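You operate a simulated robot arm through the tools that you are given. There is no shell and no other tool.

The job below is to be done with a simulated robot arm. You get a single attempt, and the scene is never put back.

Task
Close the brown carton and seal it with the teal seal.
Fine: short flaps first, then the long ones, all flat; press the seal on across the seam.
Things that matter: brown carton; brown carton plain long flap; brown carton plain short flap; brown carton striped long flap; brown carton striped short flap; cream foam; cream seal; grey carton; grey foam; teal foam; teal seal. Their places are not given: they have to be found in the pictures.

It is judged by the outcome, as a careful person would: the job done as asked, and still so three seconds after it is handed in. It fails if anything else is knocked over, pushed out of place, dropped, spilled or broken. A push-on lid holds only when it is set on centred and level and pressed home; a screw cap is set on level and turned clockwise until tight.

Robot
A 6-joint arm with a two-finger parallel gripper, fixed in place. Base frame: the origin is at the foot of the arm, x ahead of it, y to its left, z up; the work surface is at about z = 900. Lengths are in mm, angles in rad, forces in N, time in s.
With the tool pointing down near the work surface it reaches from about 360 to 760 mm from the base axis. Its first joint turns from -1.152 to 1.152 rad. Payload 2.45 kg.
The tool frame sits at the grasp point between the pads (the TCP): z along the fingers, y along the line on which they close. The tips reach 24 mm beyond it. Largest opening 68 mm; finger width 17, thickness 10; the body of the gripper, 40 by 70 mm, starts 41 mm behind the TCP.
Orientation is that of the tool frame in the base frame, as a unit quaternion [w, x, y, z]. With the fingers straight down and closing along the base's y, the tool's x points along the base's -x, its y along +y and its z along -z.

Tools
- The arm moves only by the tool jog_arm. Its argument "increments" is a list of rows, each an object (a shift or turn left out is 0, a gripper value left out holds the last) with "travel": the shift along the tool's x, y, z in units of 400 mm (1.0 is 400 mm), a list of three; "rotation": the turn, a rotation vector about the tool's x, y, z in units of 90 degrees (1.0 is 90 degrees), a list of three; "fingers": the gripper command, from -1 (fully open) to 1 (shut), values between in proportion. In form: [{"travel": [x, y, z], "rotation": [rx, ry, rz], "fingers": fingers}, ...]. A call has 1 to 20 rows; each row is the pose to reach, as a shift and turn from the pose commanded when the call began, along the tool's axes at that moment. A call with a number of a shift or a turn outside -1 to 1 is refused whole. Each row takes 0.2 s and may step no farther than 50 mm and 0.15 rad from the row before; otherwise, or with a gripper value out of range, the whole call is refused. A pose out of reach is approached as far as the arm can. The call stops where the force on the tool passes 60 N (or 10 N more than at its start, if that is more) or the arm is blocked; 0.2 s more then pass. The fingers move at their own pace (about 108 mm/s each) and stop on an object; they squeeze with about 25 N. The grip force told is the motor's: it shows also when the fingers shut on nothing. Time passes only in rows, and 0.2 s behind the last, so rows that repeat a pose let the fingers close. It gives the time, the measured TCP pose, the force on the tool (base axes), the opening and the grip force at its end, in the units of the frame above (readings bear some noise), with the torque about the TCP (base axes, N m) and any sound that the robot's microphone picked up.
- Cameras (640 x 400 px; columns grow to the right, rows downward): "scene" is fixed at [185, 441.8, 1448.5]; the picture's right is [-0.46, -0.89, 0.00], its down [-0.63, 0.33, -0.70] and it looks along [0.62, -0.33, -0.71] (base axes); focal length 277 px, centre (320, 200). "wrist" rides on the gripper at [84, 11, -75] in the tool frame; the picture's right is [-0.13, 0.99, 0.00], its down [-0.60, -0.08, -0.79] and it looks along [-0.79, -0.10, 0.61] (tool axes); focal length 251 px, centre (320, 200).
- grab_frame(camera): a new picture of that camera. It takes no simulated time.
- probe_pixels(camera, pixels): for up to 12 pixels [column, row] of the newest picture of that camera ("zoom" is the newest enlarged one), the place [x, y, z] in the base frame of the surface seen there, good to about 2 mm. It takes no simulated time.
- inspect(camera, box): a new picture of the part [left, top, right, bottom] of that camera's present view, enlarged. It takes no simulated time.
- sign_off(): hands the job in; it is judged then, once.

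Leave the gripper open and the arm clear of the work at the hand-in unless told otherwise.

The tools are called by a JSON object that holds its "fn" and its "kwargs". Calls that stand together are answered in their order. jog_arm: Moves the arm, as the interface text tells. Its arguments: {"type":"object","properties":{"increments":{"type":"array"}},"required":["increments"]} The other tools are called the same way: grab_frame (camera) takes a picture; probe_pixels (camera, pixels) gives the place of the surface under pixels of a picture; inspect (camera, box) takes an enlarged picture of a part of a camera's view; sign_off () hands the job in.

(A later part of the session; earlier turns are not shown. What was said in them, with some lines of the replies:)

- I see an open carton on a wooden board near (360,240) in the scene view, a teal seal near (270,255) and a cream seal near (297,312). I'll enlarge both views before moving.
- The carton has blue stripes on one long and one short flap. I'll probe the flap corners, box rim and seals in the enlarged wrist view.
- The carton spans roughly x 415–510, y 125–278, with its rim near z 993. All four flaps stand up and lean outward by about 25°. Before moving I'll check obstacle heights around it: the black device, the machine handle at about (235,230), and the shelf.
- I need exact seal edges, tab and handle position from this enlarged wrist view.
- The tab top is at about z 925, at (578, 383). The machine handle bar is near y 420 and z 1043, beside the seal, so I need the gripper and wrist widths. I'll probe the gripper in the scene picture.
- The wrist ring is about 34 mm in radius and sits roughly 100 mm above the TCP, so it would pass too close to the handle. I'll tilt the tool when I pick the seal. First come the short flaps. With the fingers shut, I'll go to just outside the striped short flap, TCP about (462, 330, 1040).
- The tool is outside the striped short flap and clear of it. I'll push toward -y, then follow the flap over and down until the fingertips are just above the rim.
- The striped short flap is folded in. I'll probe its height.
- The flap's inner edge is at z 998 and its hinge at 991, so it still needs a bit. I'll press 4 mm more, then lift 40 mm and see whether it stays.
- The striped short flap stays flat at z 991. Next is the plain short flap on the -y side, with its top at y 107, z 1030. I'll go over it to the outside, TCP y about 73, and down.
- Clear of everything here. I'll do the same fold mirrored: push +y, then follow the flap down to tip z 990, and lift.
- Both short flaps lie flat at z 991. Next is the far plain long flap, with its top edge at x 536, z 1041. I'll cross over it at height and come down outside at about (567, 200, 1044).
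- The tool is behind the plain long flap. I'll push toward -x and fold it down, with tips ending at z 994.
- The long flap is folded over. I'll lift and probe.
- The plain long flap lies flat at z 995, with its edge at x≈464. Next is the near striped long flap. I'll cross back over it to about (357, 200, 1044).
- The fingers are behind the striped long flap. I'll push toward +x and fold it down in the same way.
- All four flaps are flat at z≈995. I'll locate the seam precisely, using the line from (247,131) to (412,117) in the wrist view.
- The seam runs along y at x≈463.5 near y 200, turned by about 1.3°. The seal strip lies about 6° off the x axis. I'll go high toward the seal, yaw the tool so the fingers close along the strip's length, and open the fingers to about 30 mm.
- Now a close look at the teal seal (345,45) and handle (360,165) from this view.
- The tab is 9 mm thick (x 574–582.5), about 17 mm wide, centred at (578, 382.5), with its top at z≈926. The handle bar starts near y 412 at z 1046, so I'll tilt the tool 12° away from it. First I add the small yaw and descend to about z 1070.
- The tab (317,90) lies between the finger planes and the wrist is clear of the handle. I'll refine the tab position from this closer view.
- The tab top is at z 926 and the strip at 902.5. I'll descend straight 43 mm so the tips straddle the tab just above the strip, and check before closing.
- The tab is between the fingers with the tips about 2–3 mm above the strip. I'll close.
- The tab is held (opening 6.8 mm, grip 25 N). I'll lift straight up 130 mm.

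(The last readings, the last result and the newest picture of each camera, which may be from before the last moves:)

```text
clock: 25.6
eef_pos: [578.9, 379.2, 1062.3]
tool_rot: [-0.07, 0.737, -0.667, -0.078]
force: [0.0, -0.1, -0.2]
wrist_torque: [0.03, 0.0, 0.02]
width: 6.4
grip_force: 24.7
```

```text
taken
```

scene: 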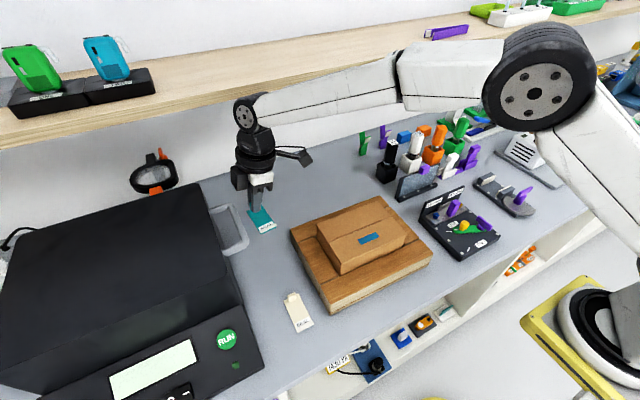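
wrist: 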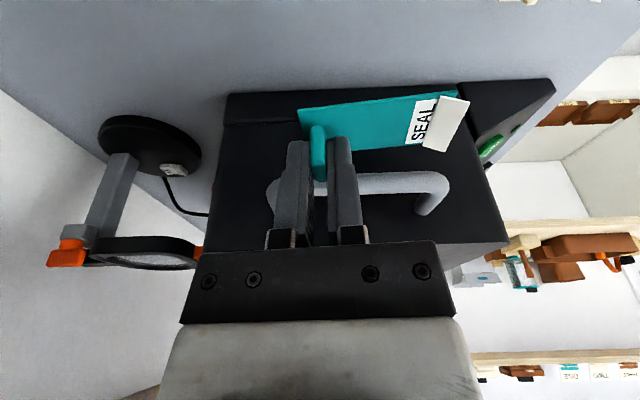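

The seal is level in the grip. I'll keep the same tilt and carry it to above the carton, turning by -7° so it crosses the seam squarely. The tab goes to about (490, 198.5), which puts the strip centre on the seam.

{"fn": "jog_arm", "kwargs": {"increments": [{"travel": [0.0533, 0.0333, -0.0113], "rotation": [0, 0, 0]}, {"travel": [0.1066, 0.0666, -0.0227], "rotation": [0.0032, 0, 0.0152]}, {"travel": [0.1598, 0.0999, -0.034], "rotation": [0.0065, 0, 0.0304]}, {"travel": [0.2131, 0.1332, -0.0453], "rotation": [0.0097, 0, 0.0456]}, {"travel": [0.2664, 0.1664, -0.0566], "rotation": [0.0129, 0, 0.0609]}, {"travel": [0.3197, 0.1997, -0.068], "rotation": [0.0162, 0, 0.0761]}, {"travel": [0.3729, 0.233, -0.0793], "rotation": [0.0162, 0, 0.0761]}, {"travel": [0.4262, 0.2663, -0.0906], "rotation": [0.0162, 0, 0.0761]}, {"travel": [0.4262, 0.2663, -0.0906], "rotation": [0.0162, 0, 0.0761]}]}}

{"fn": "grab_frame", "kwargs": {"camera": "wrist"}}

{"fn": "inspect", "kwargs": {"camera": "scene", "box": [270, 130, 450, 290]}}

```text
clock: 27.6
eef_pos: [488.8, 195.0, 1063.2]
tool_rot: [0.075, -0.695, 0.711, 0.073]
force: [0.1, 0.5, -0.1]
wrist_torque: [0.01, 0.01, -0.01]
width: 6.7
grip_force: 24.8
```

```text
taken
```

wrist: 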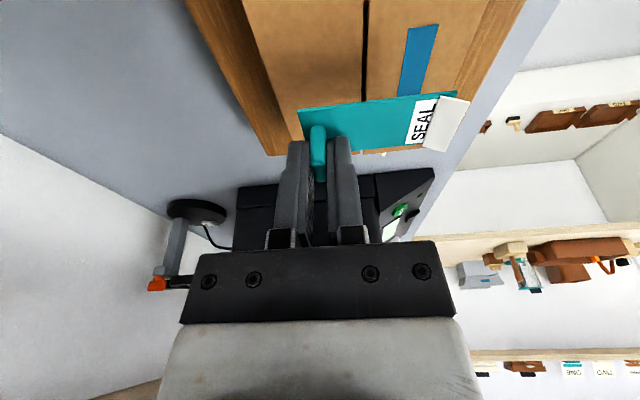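

```text
2.50 times, centred on (360, 210) of scene
```

zoom: 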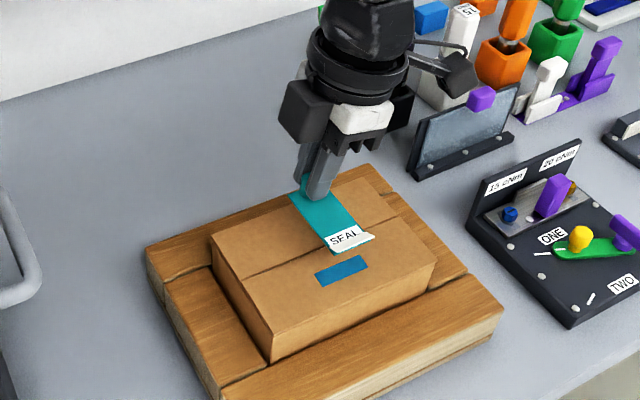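

The seal hovers over the carton. I'll probe its corners to check level and centring against the seam before lowering.

{"fn": "probe_pixels", "kwargs": {"camera": "wrist", "pixels": [[302, 112], [425, 95], [370, 150], [405, 143], [340, 110], [400, 105], [448, 120], [375, 125], [366, 60], [318, 160], [305, 130], [466, 102]]}}

{"fn": "probe_pixels", "kwargs": {"camera": "zoom", "pixels": [[292, 198], [345, 210], [330, 215], [345, 235], [370, 235], [332, 250], [320, 220], [305, 210], [250, 265], [400, 215], [360, 225], [335, 250]]}}

```text
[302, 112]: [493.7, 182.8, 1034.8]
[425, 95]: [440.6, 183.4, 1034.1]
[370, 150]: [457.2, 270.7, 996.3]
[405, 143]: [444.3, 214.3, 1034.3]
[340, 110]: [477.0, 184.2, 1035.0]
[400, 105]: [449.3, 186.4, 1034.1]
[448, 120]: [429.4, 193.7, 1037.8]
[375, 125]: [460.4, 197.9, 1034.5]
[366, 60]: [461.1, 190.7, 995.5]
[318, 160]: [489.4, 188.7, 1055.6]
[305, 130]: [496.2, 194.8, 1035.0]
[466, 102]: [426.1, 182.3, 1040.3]
```

```text
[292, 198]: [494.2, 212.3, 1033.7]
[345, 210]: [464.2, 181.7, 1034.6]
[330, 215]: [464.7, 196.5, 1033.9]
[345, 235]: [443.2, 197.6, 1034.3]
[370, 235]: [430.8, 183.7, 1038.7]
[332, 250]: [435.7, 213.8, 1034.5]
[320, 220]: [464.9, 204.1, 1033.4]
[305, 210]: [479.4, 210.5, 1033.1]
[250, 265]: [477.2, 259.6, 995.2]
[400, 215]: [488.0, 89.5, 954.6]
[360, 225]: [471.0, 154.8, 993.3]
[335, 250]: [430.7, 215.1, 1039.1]
```

The strip is level (top z 1034.3), spans x≈429–497 with its centre at 463, right on the seam, and is centred in y at 198. I'll lower 36 mm, then press gently in small steps.

{"fn": "jog_arm", "kwargs": {"increments": [{"travel": [0.0104, 0, 0.0489]}, {"travel": [0.0172, 0, 0.0807]}, {"travel": [0.0187, 0, 0.088]}, {"travel": [0.0195, 0, 0.0917]}, {"travel": [0.0203, 0, 0.0954]}]}}

{"fn": "grab_frame", "kwargs": {"camera": "wrist"}}

{"fn": "inspect", "kwargs": {"camera": "scene", "box": [270, 130, 450, 290]}}

```text
clock: 28.8
eef_pos: [488.7, 195.7, 1024.7]
tool_rot: [0.076, -0.696, 0.711, 0.073]
force: [-5.9, -4.3, 19.5]
wrist_torque: [-0.1, 0.24, 0.1]
width: 6.6
grip_force: 25.6
```

```text
taken
```

wrist: 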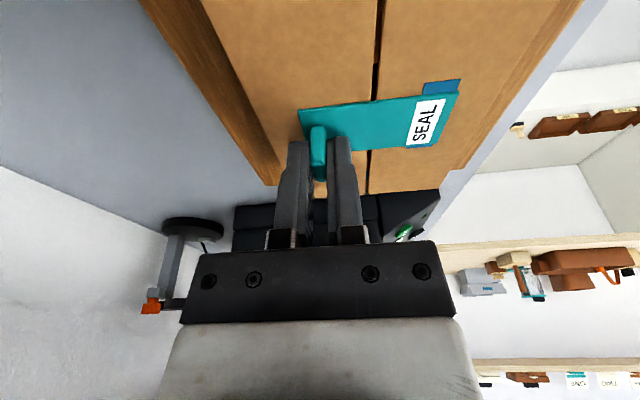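

```text
2.50 times, centred on (360, 210) of scene
```

zoom: 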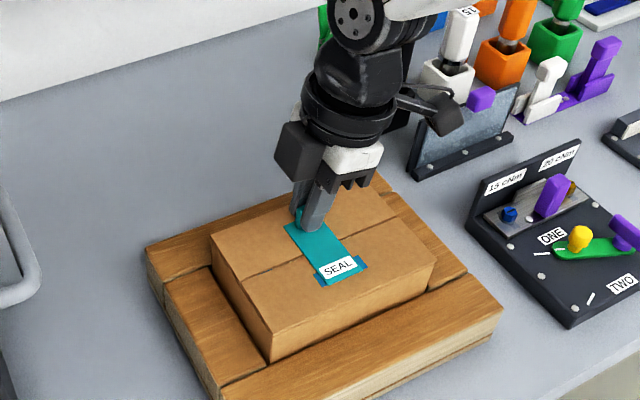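

The seal's raised white end has gone flat, and I read 19.5 N of press, so it appears to have stuck. I'll hold a moment, open the fingers to about 24 mm and lift straight up.

{"fn": "jog_arm", "kwargs": {"increments": [{"travel": [0, 0, 0], "fingers": 1}, {"travel": [0, 0, 0], "fingers": 0.3}, {"travel": [0, 0, 0], "fingers": 0.3}, {"travel": [0, 0, 0], "fingers": 0.3}]}}

{"fn": "jog_arm", "kwargs": {"increments": [{"travel": [-0.0026, 0, -0.0122]}, {"travel": [-0.0104, 0, -0.0489]}, {"travel": [-0.026, 0, -0.1222]}, {"travel": [-0.0416, 0, -0.1956]}]}}

{"fn": "grab_frame", "kwargs": {"camera": "wrist"}}

{"fn": "inspect", "kwargs": {"camera": "scene", "box": [270, 150, 450, 310]}}

```text
clock: 29.8
eef_pos: [489.8, 195.2, 1023.3]
tool_rot: [0.075, -0.695, 0.711, 0.073]
force: [-0.5, 0.2, -0.5]
wrist_torque: [-0.02, 0.0, -0.05]
width: 23.8
grip_force: 0.1
```

```text
clock: 30.8
eef_pos: [488.6, 196.3, 1102.9]
tool_rot: [0.075, -0.696, 0.711, 0.073]
force: [0.3, 0.4, -0.2]
wrist_torque: [-0.02, -0.03, 0.02]
width: 24.2
grip_force: 0.0
```

```text
taken
```

wrist: 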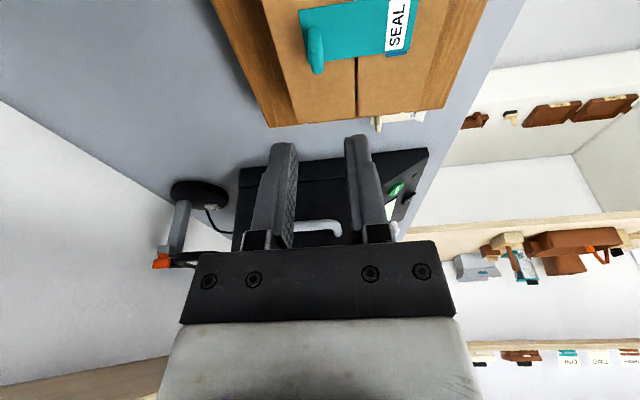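

```text
2.50 times, centred on (360, 230) of scene
```

zoom: 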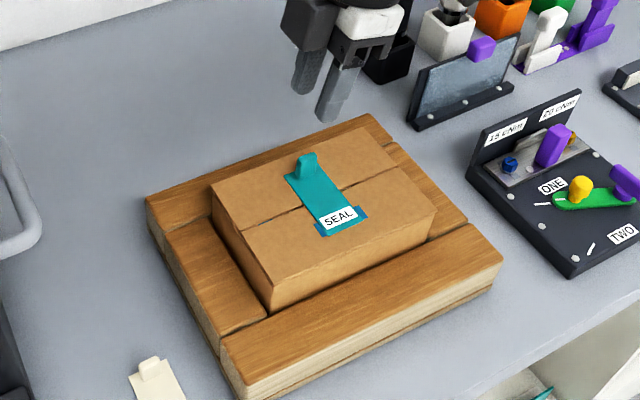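

The seal lies across the seam and stayed when released. I'll check strip and flap heights.

{"fn": "probe_pixels", "kwargs": {"camera": "zoom", "pixels": [[290, 180], [310, 195], [330, 190], [325, 210], [345, 205], [340, 220], [328, 232], [355, 215], [260, 220], [390, 190], [270, 275], [360, 150]]}}

```text
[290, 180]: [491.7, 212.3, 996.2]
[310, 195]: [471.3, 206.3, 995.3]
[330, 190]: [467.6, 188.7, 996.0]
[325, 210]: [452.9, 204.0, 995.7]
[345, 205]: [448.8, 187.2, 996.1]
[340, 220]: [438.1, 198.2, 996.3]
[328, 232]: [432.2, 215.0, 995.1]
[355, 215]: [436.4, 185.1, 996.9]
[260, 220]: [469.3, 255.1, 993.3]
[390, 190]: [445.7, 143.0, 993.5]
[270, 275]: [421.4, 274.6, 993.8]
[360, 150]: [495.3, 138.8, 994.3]
```

All flat: strip at 996, flaps at 993–994. To make sure the striped-side half is well stuck, I'll upright the tool, shut the fingers and press the strip lightly on both sides of the seam.

{"fn": "jog_arm", "kwargs": {"increments": [{"rotation": [0, 0.0667, 0], "fingers": 1}, {"rotation": [0, 0.1333, 0], "fingers": 1}, {"rotation": [0, 0.1333, 0], "fingers": 1}]}}

{"fn": "jog_arm", "kwargs": {"increments": [{"travel": [-0.003, 0.0535, 0]}, {"travel": [-0.0063, 0.107, 0.05]}, {"travel": [-0.0063, 0.107, 0.13]}, {"travel": [-0.0063, 0.107, 0.185]}, {"travel": [-0.0063, 0.107, 0.2]}]}}

{"fn": "inspect", "kwargs": {"camera": "scene", "box": [270, 150, 450, 310]}}

```text
clock: 31.6
eef_pos: [487.8, 196.4, 1103.1]
tool_rot: [0.0, -0.699, 0.715, 0.0]
force: [-0.8, -0.1, -0.9]
wrist_torque: [-0.01, 0.05, 0.01]
width: 0.0
grip_force: 23.7
```

```text
clock: 32.8
eef_pos: [446.6, 197.9, 1022.8]
tool_rot: [0.0, -0.699, 0.715, -0.001]
force: [0.8, 0.2, -0.3]
wrist_torque: [-0.04, -0.01, 0.0]
width: 0.0
grip_force: 23.2
```

```text
2.50 times, centred on (360, 230) of scene
```

zoom: 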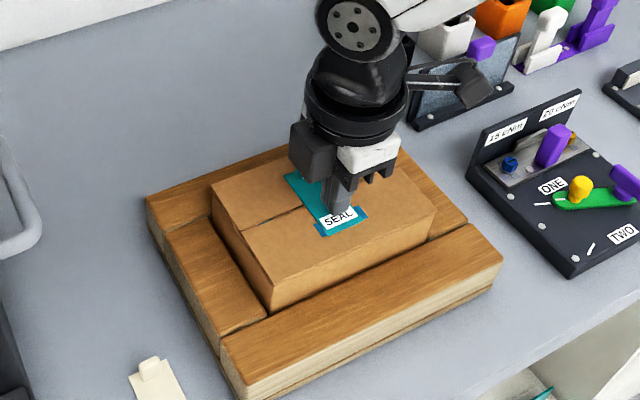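

The tips are just above the strip at x 447. I'll press in 1 mm steps, lift, shift 20 mm to the other side of the seam, press again, then lift.

{"fn": "jog_arm", "kwargs": {"increments": [{"travel": [0, 0, 0.0025]}, {"travel": [0, 0, 0.005]}, {"travel": [0, 0, 0.0075]}, {"travel": [0, 0, 0.0075]}]}}

{"fn": "jog_arm", "kwargs": {"increments": [{"travel": [0, 0, -0.02]}, {"travel": [0, -0.055, -0.02]}, {"travel": [0, -0.055, -0.005]}, {"travel": [0, -0.055, 0]}]}}

```text
clock: 33.8
eef_pos: [446.6, 198.4, 1020.3]
tool_rot: [0.0, -0.699, 0.715, -0.001]
force: [0.4, 0.1, -0.4]
wrist_torque: [0.02, -0.01, 0.0]
width: 0.0
grip_force: 23.8
```

```text
clock: 34.8
eef_pos: [470.2, 199.8, 1019.2]
tool_rot: [0.0, -0.699, 0.715, 0.0]
force: [0.1, 0.2, 0.7]
wrist_torque: [0.02, 0.01, 0.01]
width: 0.0
grip_force: 23.7
```

No contact force yet; the tips are right at strip height. I'll press 1–2 mm further here.

{"fn": "jog_arm", "kwargs": {"increments": [{"travel": [0, 0, 0.002]}, {"travel": [0, 0, 0.004]}, {"travel": [0, 0, 0.005]}, {"travel": [0, 0, 0.005]}]}}

```text
clock: 35.8
eef_pos: [469.1, 199.0, 1018.7]
tool_rot: [0.002, -0.699, 0.715, 0.0]
force: [-1.0, -2.6, 15.2]
wrist_torque: [-0.03, 0.02, -0.01]
width: 0.2
grip_force: 23.9
```

Pressed with 15 N here. I'll repeat on the striped side at the same depth, then lift away.

{"fn": "jog_arm", "kwargs": {"increments": [{"travel": [0, 0, -0.02]}, {"travel": [0, 0.055, -0.02]}, {"travel": [0, 0.055, -0.005]}, {"travel": [0, 0.055, -0.002]}, {"travel": [0, 0.055, 0]}, {"travel": [0, 0.055, 0]}]}}

{"fn": "jog_arm", "kwargs": {"increments": [{"travel": [0, 0, -0.025]}, {"travel": [0, 0, -0.1]}, {"travel": [0, 0, -0.2]}, {"travel": [0.08, 0.02, -0.3], "fingers": -1}, {"travel": [0.16, 0.04, -0.36], "fingers": -1}, {"travel": [0.24, 0.06, -0.36], "fingers": -1}, {"travel": [0.24, 0.06, -0.36], "fingers": -1}]}}

{"fn": "grab_frame", "kwargs": {"camera": "scene"}}

{"fn": "inspect", "kwargs": {"camera": "scene", "box": [270, 180, 450, 320]}}

```text
clock: 37.2
eef_pos: [446.4, 198.6, 1019.7]
tool_rot: [0.0, -0.699, 0.715, -0.001]
force: [-8.8, -1.7, 26.7]
wrist_torque: [-0.05, 0.23, 0.01]
width: 0.0
grip_force: 24.0
```

```text
refused: row 4 steps farther than a row can; nothing moved
```

```text
taken
```

scene: 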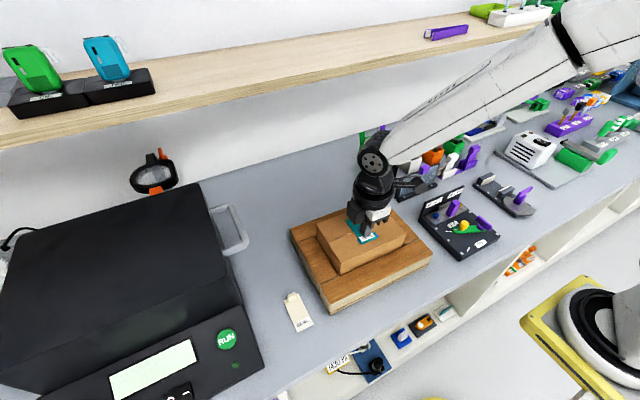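

```text
2.86 times, centred on (360, 250) of scene
```

zoom: 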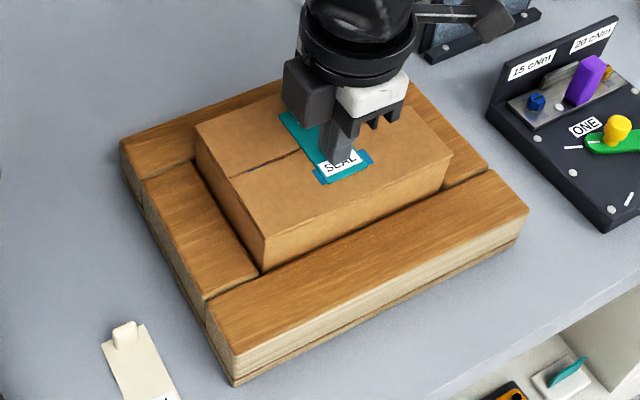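

This side took 27 N; the lift call was refused because one row stepped too far. I'll lift with shorter steps, then back toward the base and open the fingers.

{"fn": "jog_arm", "kwargs": {"increments": [{"travel": [0, 0, -0.025]}, {"travel": [0, 0, -0.1]}, {"travel": [0, 0, -0.2]}, {"travel": [0, 0, -0.3], "fingers": -1}, {"travel": [0, 0, -0.4], "fingers": -1}, {"travel": [0.08, 0, -0.4], "fingers": -1}, {"travel": [0.16, 0, -0.4], "fingers": -1}, {"travel": [0.24, 0, -0.4], "fingers": -1}, {"travel": [0.32, 0, -0.4], "fingers": -1}]}}

{"fn": "grab_frame", "kwargs": {"camera": "scene"}}

{"fn": "inspect", "kwargs": {"camera": "scene", "box": [270, 180, 450, 320]}}

{"fn": "grab_frame", "kwargs": {"camera": "wrist"}}

```text
clock: 39.2
eef_pos: [444.7, 71.6, 1177.3]
tool_rot: [0.0, -0.699, 0.715, 0.0]
force: [0.2, 0.1, -0.5]
wrist_torque: [0.01, 0.0, 0.0]
width: 67.9
grip_force: 0.0
```

```text
taken
```

scene: 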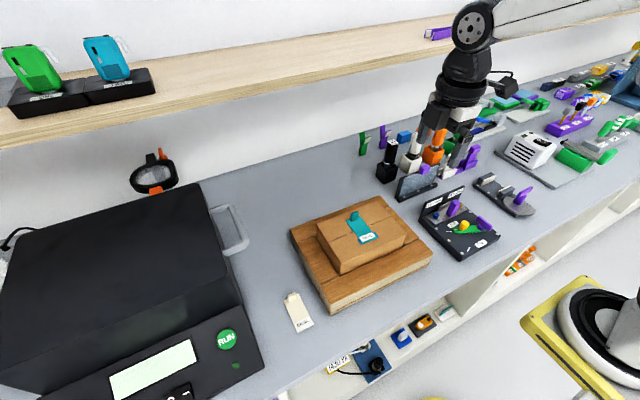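

```text
2.86 times, centred on (360, 250) of scene
```

zoom: 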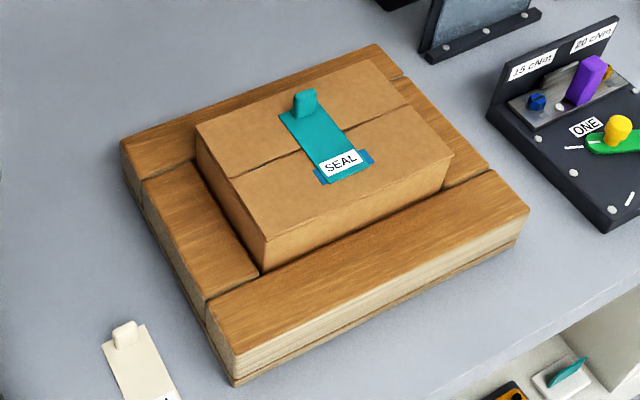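

```text
taken
```

wrist: 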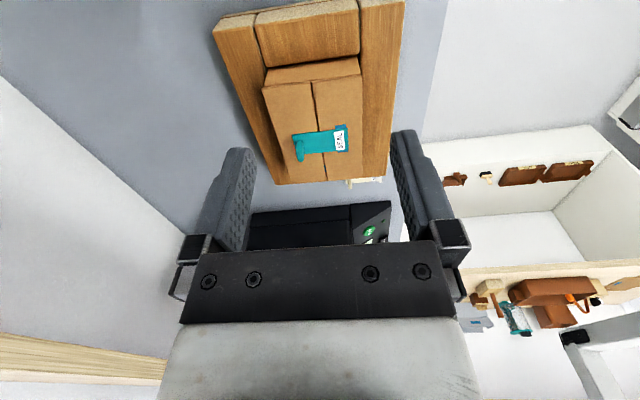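

The arm is clear and the gripper is open. One last check of flatness at the flap corners and seal ends.

{"fn": "probe_pixels", "kwargs": {"camera": "zoom", "pixels": [[205, 130], [370, 65], [400, 100], [445, 155], [265, 230], [235, 170], [290, 150], [400, 125], [320, 130], [345, 165], [290, 120], [360, 110]]}}

```text
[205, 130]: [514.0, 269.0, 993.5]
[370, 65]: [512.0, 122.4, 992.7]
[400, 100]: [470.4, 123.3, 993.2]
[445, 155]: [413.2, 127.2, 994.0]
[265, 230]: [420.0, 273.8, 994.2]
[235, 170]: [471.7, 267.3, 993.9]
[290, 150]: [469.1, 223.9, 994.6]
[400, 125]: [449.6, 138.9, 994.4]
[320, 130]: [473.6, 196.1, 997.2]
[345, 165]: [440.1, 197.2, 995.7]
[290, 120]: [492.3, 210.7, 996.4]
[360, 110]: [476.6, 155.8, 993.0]
```

The flaps read z 993–995 everywhere, the seal is flat and centred across the seam, nothing else has moved, and the arm is clear with the gripper open. I'll hand in.

{"fn": "sign_off", "kwargs": {}}

```text
The job is handed in.
```

The brown carton is closed and sealed with the teal seal, and I've handed the job in.

- **Flaps:** I folded both short flaps first, then the plain long flap, then the striped one. The long flaps on top read z 993–995 mm at every point I checked before hand-in.
- **Seal:** It lies flat and centred across the seam. It took about 20 N when I set it on. I then pressed again on each side of the seam, at about 15 N and 27 N.
- **Surroundings:** In the last pictures nothing else looked moved or knocked over. The cream seal is where it started.
- **Arm:** The gripper is open and the arm is clear of the carton.

I saw no result from the judging, including the check three seconds after hand-in.
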